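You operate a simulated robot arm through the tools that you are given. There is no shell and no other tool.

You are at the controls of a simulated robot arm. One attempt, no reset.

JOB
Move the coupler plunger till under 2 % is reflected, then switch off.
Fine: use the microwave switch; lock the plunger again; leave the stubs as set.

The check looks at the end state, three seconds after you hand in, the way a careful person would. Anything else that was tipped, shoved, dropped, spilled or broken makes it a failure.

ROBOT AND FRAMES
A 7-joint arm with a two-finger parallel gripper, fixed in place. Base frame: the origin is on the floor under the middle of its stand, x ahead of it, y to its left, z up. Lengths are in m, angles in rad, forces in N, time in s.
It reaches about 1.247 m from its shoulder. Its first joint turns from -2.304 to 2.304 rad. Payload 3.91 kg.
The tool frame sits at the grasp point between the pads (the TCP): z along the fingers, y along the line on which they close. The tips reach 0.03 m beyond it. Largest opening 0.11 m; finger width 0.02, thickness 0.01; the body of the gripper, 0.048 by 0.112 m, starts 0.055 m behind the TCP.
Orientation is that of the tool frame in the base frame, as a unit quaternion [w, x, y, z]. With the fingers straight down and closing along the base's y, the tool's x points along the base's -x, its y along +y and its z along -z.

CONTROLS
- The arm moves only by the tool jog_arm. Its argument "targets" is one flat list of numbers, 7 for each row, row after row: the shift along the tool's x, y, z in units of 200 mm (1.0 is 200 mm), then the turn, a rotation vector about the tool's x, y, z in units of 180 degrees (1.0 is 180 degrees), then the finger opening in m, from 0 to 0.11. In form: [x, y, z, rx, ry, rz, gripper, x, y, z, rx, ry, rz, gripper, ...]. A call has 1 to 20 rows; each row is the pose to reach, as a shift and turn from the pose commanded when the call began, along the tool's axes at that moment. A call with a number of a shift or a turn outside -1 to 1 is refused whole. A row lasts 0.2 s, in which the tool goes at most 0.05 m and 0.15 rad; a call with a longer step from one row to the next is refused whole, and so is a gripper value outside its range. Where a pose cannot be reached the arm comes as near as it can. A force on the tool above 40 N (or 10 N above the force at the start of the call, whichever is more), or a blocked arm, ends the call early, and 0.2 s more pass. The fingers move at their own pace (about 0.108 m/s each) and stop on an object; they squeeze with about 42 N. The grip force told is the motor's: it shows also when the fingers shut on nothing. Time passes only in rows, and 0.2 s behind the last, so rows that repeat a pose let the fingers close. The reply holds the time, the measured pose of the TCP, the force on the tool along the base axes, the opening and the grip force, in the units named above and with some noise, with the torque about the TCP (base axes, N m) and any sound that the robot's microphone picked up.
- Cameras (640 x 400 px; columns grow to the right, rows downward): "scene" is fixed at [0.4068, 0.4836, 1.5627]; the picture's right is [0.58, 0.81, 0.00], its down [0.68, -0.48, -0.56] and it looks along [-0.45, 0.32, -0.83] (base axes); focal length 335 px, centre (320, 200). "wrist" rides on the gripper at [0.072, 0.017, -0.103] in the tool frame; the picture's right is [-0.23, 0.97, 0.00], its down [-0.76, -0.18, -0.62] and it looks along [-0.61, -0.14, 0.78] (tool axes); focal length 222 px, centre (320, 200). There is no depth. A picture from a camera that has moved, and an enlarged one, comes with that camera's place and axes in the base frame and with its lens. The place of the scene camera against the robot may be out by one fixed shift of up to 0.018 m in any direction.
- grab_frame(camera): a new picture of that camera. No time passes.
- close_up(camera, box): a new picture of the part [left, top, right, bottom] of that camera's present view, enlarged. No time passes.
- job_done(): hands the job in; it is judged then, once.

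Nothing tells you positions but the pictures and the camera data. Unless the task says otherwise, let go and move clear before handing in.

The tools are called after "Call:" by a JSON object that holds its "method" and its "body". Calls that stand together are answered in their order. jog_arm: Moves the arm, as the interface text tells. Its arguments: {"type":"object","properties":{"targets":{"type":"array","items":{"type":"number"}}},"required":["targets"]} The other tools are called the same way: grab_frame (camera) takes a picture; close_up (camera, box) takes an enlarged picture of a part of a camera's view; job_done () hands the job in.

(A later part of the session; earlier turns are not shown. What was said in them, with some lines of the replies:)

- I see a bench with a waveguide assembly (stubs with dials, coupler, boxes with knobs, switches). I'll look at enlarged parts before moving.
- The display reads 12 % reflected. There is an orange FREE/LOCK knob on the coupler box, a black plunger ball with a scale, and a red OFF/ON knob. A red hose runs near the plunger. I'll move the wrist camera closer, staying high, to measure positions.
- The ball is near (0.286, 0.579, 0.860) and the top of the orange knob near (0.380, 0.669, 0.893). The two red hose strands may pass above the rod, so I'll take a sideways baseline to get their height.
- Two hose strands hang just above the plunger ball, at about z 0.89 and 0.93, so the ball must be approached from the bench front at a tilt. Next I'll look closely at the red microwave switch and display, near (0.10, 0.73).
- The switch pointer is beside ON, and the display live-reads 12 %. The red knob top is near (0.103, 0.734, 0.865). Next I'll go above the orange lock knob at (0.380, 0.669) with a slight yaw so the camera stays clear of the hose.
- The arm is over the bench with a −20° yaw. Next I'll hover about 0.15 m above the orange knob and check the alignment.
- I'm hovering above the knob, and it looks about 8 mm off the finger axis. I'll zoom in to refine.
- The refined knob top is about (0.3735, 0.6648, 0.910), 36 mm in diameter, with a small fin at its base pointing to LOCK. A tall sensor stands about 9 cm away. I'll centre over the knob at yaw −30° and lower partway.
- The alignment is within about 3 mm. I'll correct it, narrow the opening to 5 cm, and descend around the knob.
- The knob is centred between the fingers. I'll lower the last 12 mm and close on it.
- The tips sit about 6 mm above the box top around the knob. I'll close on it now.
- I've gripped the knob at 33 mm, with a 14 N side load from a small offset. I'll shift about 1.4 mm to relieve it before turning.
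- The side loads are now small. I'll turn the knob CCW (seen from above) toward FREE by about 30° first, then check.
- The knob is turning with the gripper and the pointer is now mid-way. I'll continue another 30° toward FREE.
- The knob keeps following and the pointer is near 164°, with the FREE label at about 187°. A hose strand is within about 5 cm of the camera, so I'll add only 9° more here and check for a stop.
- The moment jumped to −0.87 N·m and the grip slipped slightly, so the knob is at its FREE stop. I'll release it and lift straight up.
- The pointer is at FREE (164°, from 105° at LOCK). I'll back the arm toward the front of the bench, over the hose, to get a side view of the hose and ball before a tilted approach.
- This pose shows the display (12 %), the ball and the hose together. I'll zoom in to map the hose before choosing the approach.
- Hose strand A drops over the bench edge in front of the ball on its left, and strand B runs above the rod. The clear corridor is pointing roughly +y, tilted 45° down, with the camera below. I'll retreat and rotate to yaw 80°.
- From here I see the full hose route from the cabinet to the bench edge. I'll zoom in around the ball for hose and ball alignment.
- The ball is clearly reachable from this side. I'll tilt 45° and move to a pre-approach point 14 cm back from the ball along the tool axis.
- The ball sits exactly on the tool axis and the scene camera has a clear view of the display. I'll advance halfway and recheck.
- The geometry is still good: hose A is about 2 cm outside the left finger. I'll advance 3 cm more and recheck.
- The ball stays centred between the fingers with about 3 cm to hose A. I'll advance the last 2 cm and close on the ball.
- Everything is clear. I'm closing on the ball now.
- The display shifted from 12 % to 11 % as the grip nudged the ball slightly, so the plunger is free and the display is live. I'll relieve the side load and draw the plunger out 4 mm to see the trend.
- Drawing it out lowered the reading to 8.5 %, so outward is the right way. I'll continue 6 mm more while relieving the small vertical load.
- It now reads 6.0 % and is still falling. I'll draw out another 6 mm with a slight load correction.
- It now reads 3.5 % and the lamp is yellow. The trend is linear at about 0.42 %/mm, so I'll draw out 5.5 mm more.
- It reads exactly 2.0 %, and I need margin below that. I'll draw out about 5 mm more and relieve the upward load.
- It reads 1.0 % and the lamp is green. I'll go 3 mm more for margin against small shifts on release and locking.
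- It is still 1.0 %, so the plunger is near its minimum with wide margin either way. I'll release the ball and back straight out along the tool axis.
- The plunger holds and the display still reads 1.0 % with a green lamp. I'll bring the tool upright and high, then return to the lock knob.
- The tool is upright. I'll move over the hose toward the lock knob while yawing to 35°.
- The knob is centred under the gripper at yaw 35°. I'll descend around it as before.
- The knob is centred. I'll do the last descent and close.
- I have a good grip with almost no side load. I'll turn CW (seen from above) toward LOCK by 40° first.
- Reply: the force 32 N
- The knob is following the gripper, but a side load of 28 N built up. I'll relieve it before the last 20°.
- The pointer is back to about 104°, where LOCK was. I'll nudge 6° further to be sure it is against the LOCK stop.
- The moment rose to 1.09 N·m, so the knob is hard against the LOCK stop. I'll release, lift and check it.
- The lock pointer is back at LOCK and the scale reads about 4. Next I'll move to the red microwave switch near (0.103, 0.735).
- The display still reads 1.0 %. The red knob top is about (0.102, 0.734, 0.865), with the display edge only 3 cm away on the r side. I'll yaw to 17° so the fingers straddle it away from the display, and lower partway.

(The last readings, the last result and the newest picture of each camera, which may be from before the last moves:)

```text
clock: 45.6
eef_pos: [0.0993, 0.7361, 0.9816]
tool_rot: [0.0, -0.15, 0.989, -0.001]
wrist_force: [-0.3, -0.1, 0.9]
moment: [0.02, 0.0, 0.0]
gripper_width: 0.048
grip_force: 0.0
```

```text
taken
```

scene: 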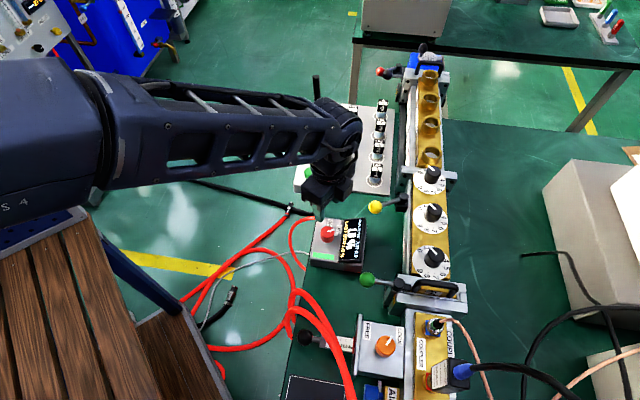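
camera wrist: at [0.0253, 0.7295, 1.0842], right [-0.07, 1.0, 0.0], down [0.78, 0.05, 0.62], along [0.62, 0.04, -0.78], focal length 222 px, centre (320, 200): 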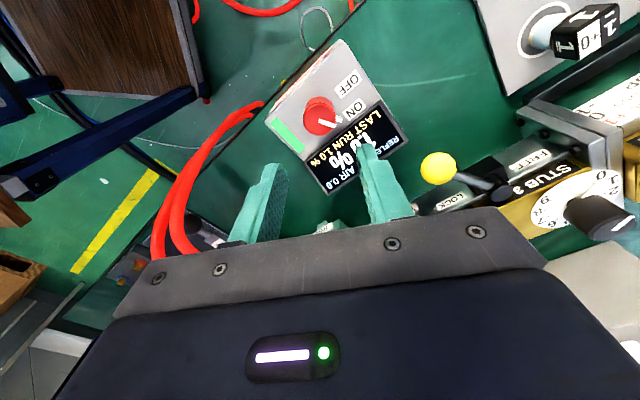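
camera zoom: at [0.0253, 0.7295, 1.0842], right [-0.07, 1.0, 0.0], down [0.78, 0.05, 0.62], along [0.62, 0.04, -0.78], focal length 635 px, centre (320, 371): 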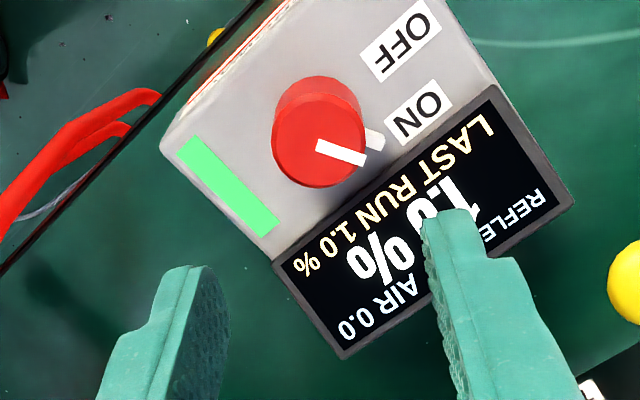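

The alignment is exact. I'll add 11° yaw to clear the pointer fin and lower to just above gripping height.

Call:
{"method": "jog_arm", "body": {"targets": [0, 0, 0.1, 0, 0, -0.03, 0.048, 0, 0, 0.2, 0, 0, -0.0611, 0.048, 0, 0, 0.32, 0, 0, -0.0611, 0.048, 0, 0, 0.42, 0, 0, -0.0611, 0.048, 0, 0, 0.42, 0, 0, -0.0611, 0.048]}}

Call:
{"method": "close_up", "body": {"camera": "wrist", "box": [220, 80, 420, 240]}}

```text
clock: 46.8
eef_pos: [0.1001, 0.7357, 0.8956]
tool_rot: [0.0, -0.243, 0.97, 0.0]
wrist_force: [-1.0, 0.6, -0.3]
moment: [0.01, -0.02, 0.02]
gripper_width: 0.048
grip_force: 0.0
```

```text
2.50 times, centred on (320, 160) of wrist
camera zoom: at [0.0285, 0.7159, 0.9983], right [-0.26, 0.97, 0.0], down [0.76, 0.2, 0.62], along [0.6, 0.16, -0.78], focal length 555 px, centre (320, 300)
```

zoom: 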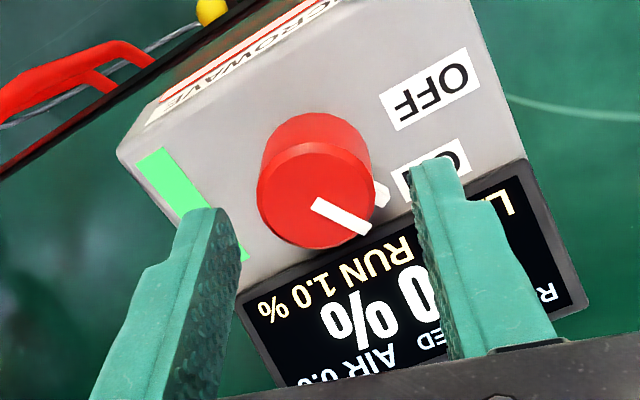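

The knob is nearly centred. I'll make a small correction, do the final descent and close.

Call:
{"method": "jog_arm", "body": {"targets": [0.0075, -0.004, 0.04, 0, 0, 0, 0.048, 0.0075, -0.004, 0.078, 0, 0, 0, 0.048, 0.0075, -0.004, 0.078, 0, 0, 0, 0.02, 0.0075, -0.004, 0.078, 0, 0, 0, 0.02, 0.0075, -0.004, 0.078, 0, 0, 0, 0.02]}}

Call:
{"method": "close_up", "body": {"camera": "wrist", "box": [220, 80, 420, 240]}}

```text
clock: 48.0
eef_pos: [0.1004, 0.734, 0.8795]
tool_rot: [0.001, -0.244, 0.97, -0.001]
wrist_force: [1.9, -9.7, -2.9]
moment: [-0.45, 0.2, 0.05]
gripper_width: 0.0329
grip_force: 45.2
```

```text
2.50 times, centred on (320, 160) of wrist
camera zoom: at [0.0282, 0.7143, 0.9833], right [-0.26, 0.97, 0.0], down [0.76, 0.2, 0.62], along [0.6, 0.16, -0.78], focal length 555 px, centre (320, 300)
```

zoom: 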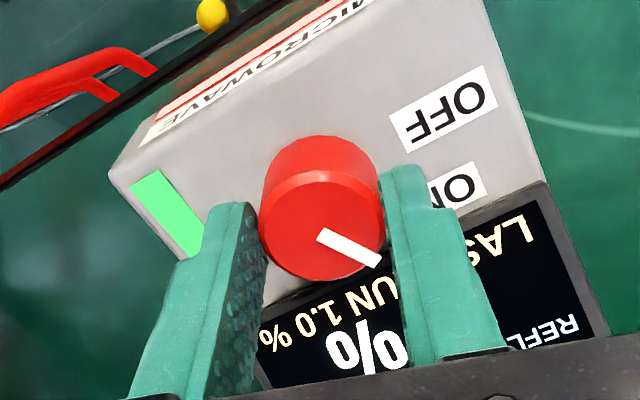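

I have a firm grip on the red switch. I'll turn it CCW toward OFF by 30° and check.

Call:
{"method": "jog_arm", "body": {"targets": [0, 0, 0, 0, 0, -0.0417, 0.02, 0, 0, 0, 0, 0, -0.0833, 0.02, 0, 0, 0, 0, 0, -0.125, 0.02, 0, 0, 0, 0, 0, -0.1667, 0.02, 0, 0, 0, 0, 0, -0.1667, 0.02]}}

Call:
{"method": "close_up", "body": {"camera": "wrist", "box": [220, 80, 420, 240]}}

Call:
{"method": "close_up", "body": {"camera": "scene", "box": [290, 190, 410, 290]}}

```text
clock: 49.2
eef_pos: [0.1017, 0.7325, 0.8791]
tool_rot: [0.0, -0.486, 0.874, -0.001]
wrist_force: [14.4, -15.3, -2.1]
moment: [-0.28, -0.43, -0.07]
gripper_width: 0.0328
grip_force: 44.7
```

```text
2.50 times, centred on (320, 160) of wrist
camera zoom: at [0.0481, 0.6799, 0.9833], right [-0.71, 0.71, 0.0], down [0.55, 0.55, 0.62], along [0.44, 0.44, -0.78], focal length 555 px, centre (320, 300)
```

zoom: 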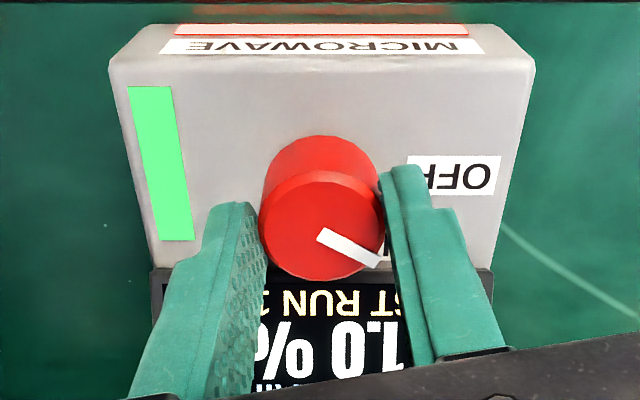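

```text
4.00 times, centred on (350, 240) of scene
camera zoom: at [0.4068, 0.4836, 1.5627], right [0.58, 0.81, 0.0], down [0.68, -0.48, -0.56], along [-0.45, 0.32, -0.83], focal length 1339 px, centre (200, 40)
```

zoom: 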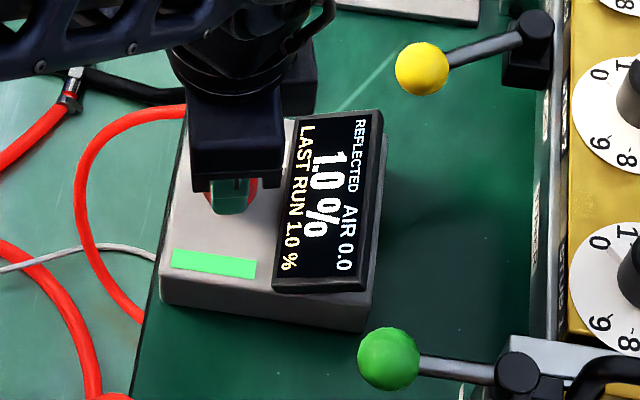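

The knob is following and microwaves are still on at mid-turn. I'll relieve the side load and turn another 30°.

Call:
{"method": "jog_arm", "body": {"targets": [0, -0.005, 0, 0, 0, 0, 0.02, 0, -0.005, 0, 0, 0, -0.0417, 0.02, 0, -0.005, 0, 0, 0, -0.0833, 0.02, 0, -0.005, 0, 0, 0, -0.125, 0.02, 0, -0.005, 0, 0, 0, -0.1667, 0.02, 0, -0.005, 0, 0, 0, -0.1667, 0.02]}}

Call:
{"method": "close_up", "body": {"camera": "wrist", "box": [220, 80, 420, 240]}}

Call:
{"method": "close_up", "body": {"camera": "scene", "box": [290, 190, 410, 290]}}

```text
clock: 50.6
eef_pos: [0.1021, 0.7321, 0.8798]
tool_rot: [0.0, -0.695, 0.719, 0.0]
wrist_force: [33.7, -4.6, -4.3]
moment: [-0.14, -1.04, -0.05]
gripper_width: 0.0329
grip_force: 45.2
```

```text
2.50 times, centred on (320, 160) of wrist
camera zoom: at [0.0825, 0.6602, 0.9833], right [-0.97, 0.26, 0.0], down [0.2, 0.76, 0.62], along [0.16, 0.6, -0.78], focal length 555 px, centre (320, 300)
```

zoom: 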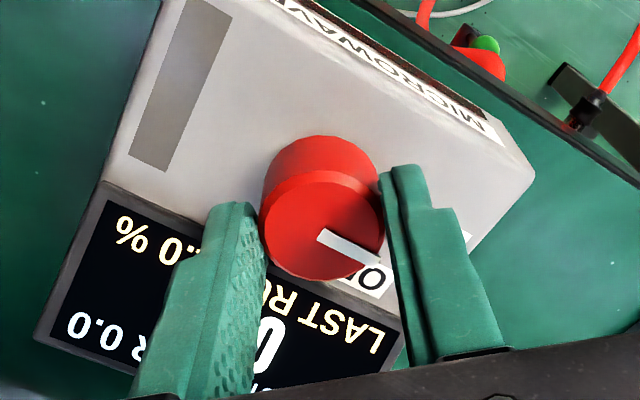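

```text
4.00 times, centred on (350, 240) of scene
camera zoom: at [0.4068, 0.4836, 1.5627], right [0.58, 0.81, 0.0], down [0.68, -0.48, -0.56], along [-0.45, 0.32, -0.83], focal length 1339 px, centre (200, 40)
```

zoom: 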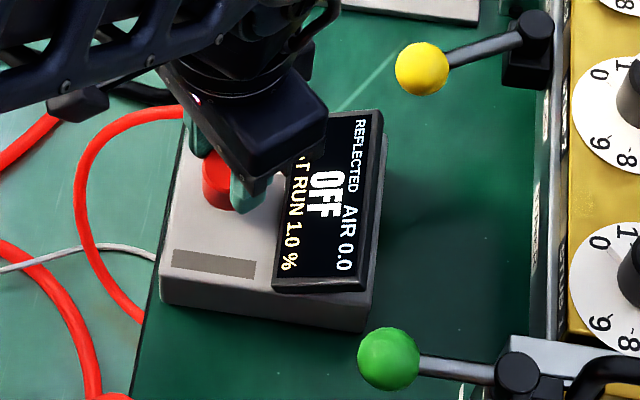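

The display now shows OFF with LAST RUN 1.0 %. I'll relieve the 34 N side load and nudge a few degrees to see whether the switch is at its OFF stop.

Call:
{"method": "jog_arm", "body": {"targets": [0, -0.005, 0, 0, 0, 0, 0.02, 0, -0.007, 0, 0, 0, 0, 0.02]}}

Call:
{"method": "jog_arm", "body": {"targets": [0, 0, 0, 0, 0, -0.0167, 0.02, 0, 0, 0, 0, 0, -0.0333, 0.02, 0, 0, 0, 0, 0, -0.0333, 0.02]}}

Call:
{"method": "close_up", "body": {"camera": "wrist", "box": [220, 80, 420, 240]}}

```text
clock: 51.2
eef_pos: [0.1034, 0.7328, 0.8792]
tool_rot: [-0.001, -0.695, 0.719, 0.0]
wrist_force: [31.4, -3.7, -10.7]
moment: [-0.47, -0.8, -0.07]
gripper_width: 0.0326
grip_force: 45.1
```

```text
clock: 52.0
eef_pos: [0.1028, 0.7325, 0.8791]
tool_rot: [0.0, 0.732, -0.682, 0.0]
wrist_force: [32.5, -17.5, 1.1]
moment: [-1.05, -0.88, -1.12]
gripper_width: 0.0328
grip_force: 44.6
```

```text
2.50 times, centred on (320, 160) of wrist
camera zoom: at [0.0905, 0.6585, 0.9834], right [-0.99, 0.16, 0.0], down [0.12, 0.77, 0.62], along [0.1, 0.61, -0.78], focal length 555 px, centre (320, 300)
```

zoom: 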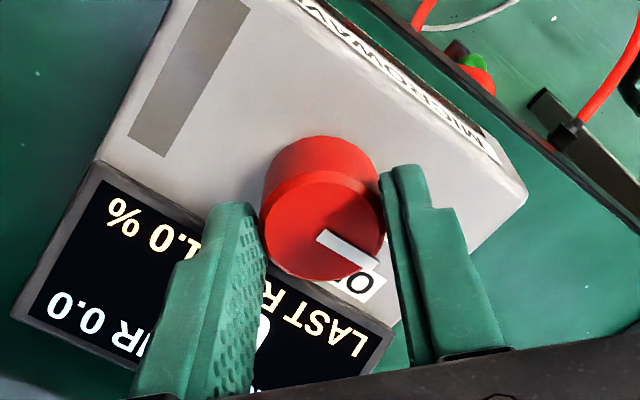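

The moment hit −1.12 N·m, so the switch is at its OFF stop. I'll open only slightly, since the display edge is near one finger, and lift straight up.

Call:
{"method": "jog_arm", "body": {"targets": [0, 0, 0, 0, 0, 0, 0.04, 0, 0, 0, 0, 0, 0, 0.04, 0, 0, -0.05, 0, 0, 0, 0.04, 0, 0, -0.15, 0, 0, 0, 0.04, 0, 0, -0.35, 0, 0, 0, 0.04, 0, 0, -0.6, 0, 0, 0, 0.04, 0, 0, -0.8, 0, 0, 0, 0.04]}}

Call:
{"method": "grab_frame", "body": {"camera": "wrist"}}

Call:
{"method": "close_up", "body": {"camera": "wrist", "box": [240, 60, 400, 200]}}

Call:
{"method": "close_up", "body": {"camera": "scene", "box": [290, 190, 410, 290]}}

```text
clock: 53.6
eef_pos: [0.1016, 0.7333, 1.0407]
tool_rot: [0.001, 0.731, -0.682, 0.0]
wrist_force: [0.0, 0.5, -0.4]
moment: [-0.02, -0.02, 0.01]
gripper_width: 0.0402
grip_force: 0.0
```

```text
taken
camera wrist: at [0.0881, 0.6597, 1.1456], right [-0.99, 0.16, 0.0], down [0.12, 0.77, 0.62], along [0.1, 0.61, -0.78], focal length 222 px, centre (320, 200)
```

wrist: 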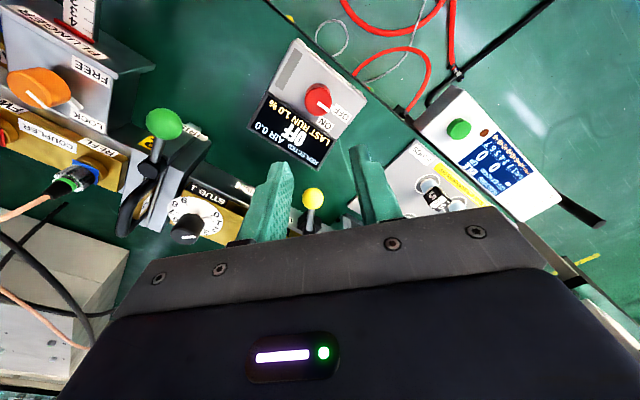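

```text
2.86 times, centred on (320, 130) of wrist
camera zoom: at [0.0881, 0.6597, 1.1456], right [-0.99, 0.16, 0.0], down [0.12, 0.77, 0.62], along [0.1, 0.61, -0.78], focal length 635 px, centre (320, 400)
```

zoom: 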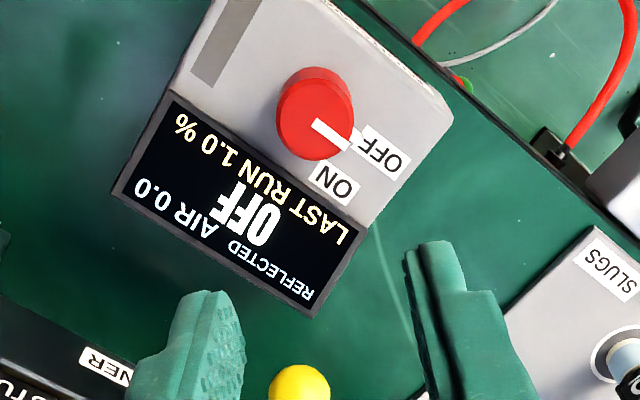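

```text
4.00 times, centred on (350, 240) of scene
camera zoom: at [0.4068, 0.4836, 1.5627], right [0.58, 0.81, 0.0], down [0.68, -0.48, -0.56], along [-0.45, 0.32, -0.83], focal length 1339 px, centre (200, 40)
```

zoom: 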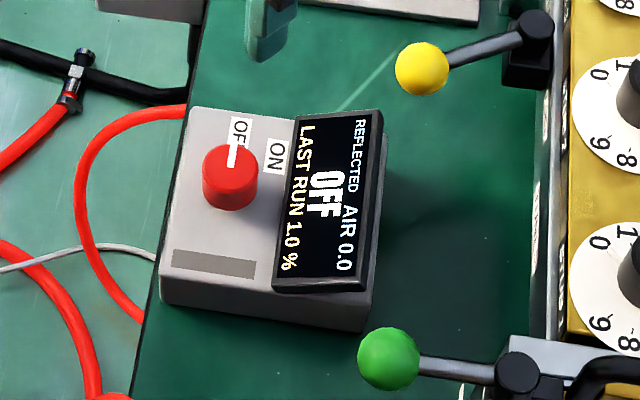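

The switch points to OFF and the display shows OFF with LAST RUN 1.0 %. I'll move up and clear, then do a final check of the lock, plunger and hose.

Call:
{"method": "jog_arm", "body": {"targets": [0, 0, -0.2, 0, 0, 0, 0.06, 0.1, 0, -0.4, 0, 0, 0, 0.08, 0.2, 0, -0.6, 0, 0, 0, 0.1, 0.35, 0, -0.8, 0, 0, 0, 0.11, 0.5, 0, -1.0, 0, 0, 0, 0.11, 0.5, 0, -1.0, 0, 0, 0, 0.11]}}

Call:
{"method": "grab_frame", "body": {"camera": "scene"}}

Call:
{"method": "close_up", "body": {"camera": "scene", "box": [260, 280, 460, 400]}}

Call:
{"method": "close_up", "body": {"camera": "scene", "box": [290, 160, 490, 285]}}

Call:
{"method": "grab_frame", "body": {"camera": "wrist"}}

```text
clock: 55.0
eef_pos: [0.1081, 0.6329, 1.24]
tool_rot: [0.0, 0.732, -0.681, 0.001]
wrist_force: [0.0, 0.7, -0.1]
moment: [0.04, 0.04, 0.0]
gripper_width: 0.11
grip_force: 0.0
```

```text
taken
```

scene: 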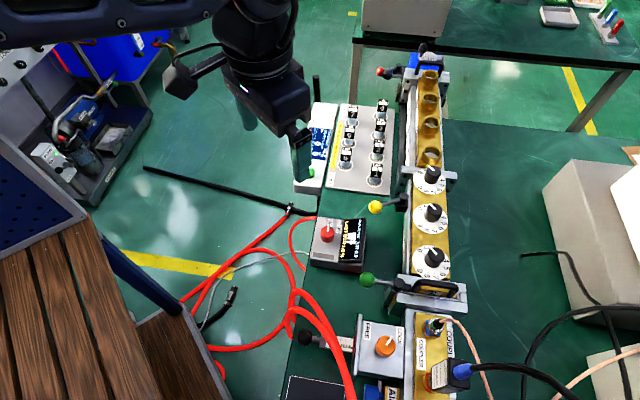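

```text
3.20 times, centred on (360, 340) of scene
camera zoom: at [0.4068, 0.4836, 1.5627], right [0.58, 0.81, 0.0], down [0.68, -0.48, -0.56], along [-0.45, 0.32, -0.83], focal length 1071 px, centre (192, -248)
```

zoom: 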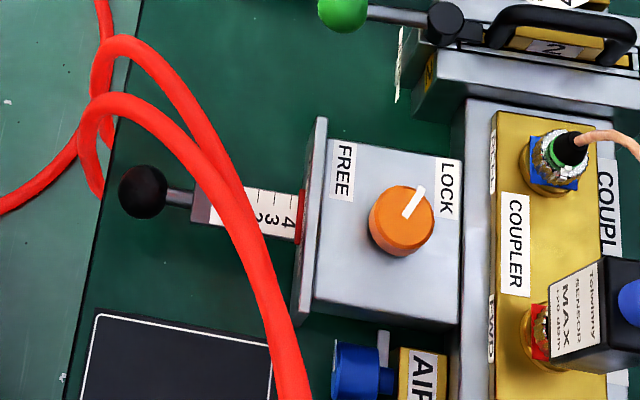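

```text
3.20 times, centred on (390, 222) of scene
camera zoom: at [0.4068, 0.4836, 1.5627], right [0.58, 0.81, 0.0], down [0.68, -0.48, -0.56], along [-0.45, 0.32, -0.83], focal length 1071 px, centre (96, 128)
```

zoom: 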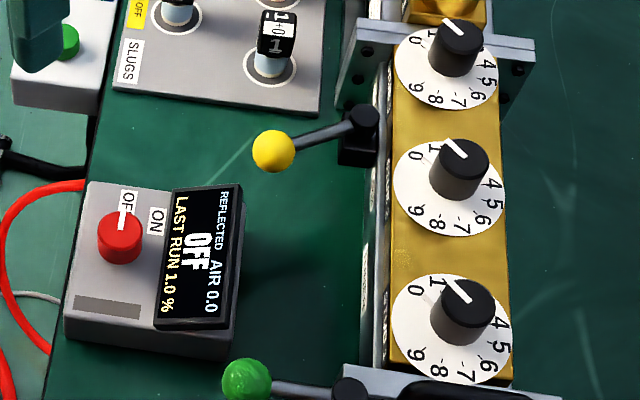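

```text
taken
camera wrist: at [0.096, 0.5585, 1.3425], right [-0.99, 0.16, 0.0], down [0.12, 0.77, 0.62], along [0.1, 0.61, -0.78], focal length 222 px, centre (320, 200)
```

wrist: 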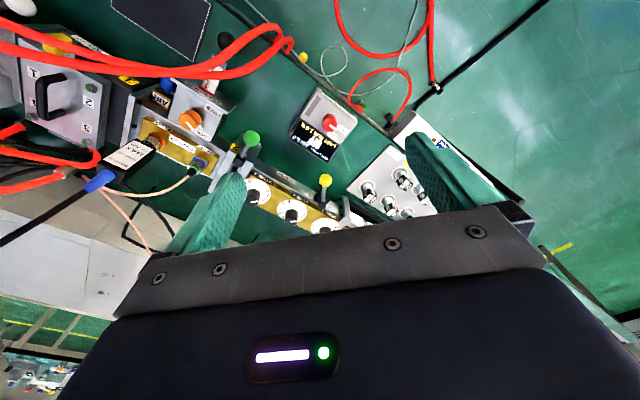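

The plunger is locked at about 4 on its scale, the switch is OFF and LAST RUN reads 1.0 %. The stubs, hose and everything else look unchanged and the arm is clear, so I'm handing in.

Call:
{"method": "job_done", "body": {}}

```text
The job is handed in.
```

The job is done and handed in: reflected power came down from 12 % to 1.0 %, and the microwaves are switched off.

- **Plunger:** I freed it and drew it out to about 4 on its scale. The reading stayed at 1.0 % over the last 3 mm, so it is near its minimum. I then turned the lock knob back to LOCK, against its stop.
- **Microwave switch:** It points to OFF, against its stop. The display shows OFF, with LAST RUN 1.0 %.
- **Everything else:** The stubs were not touched. The red hoses beside the plunger, the sensor and the handles look as they did at the start. The gripper is open and the arm is well above the bench.

The switch took a side load of about 34 N while I turned it, but its box looks to be in the same place as before.
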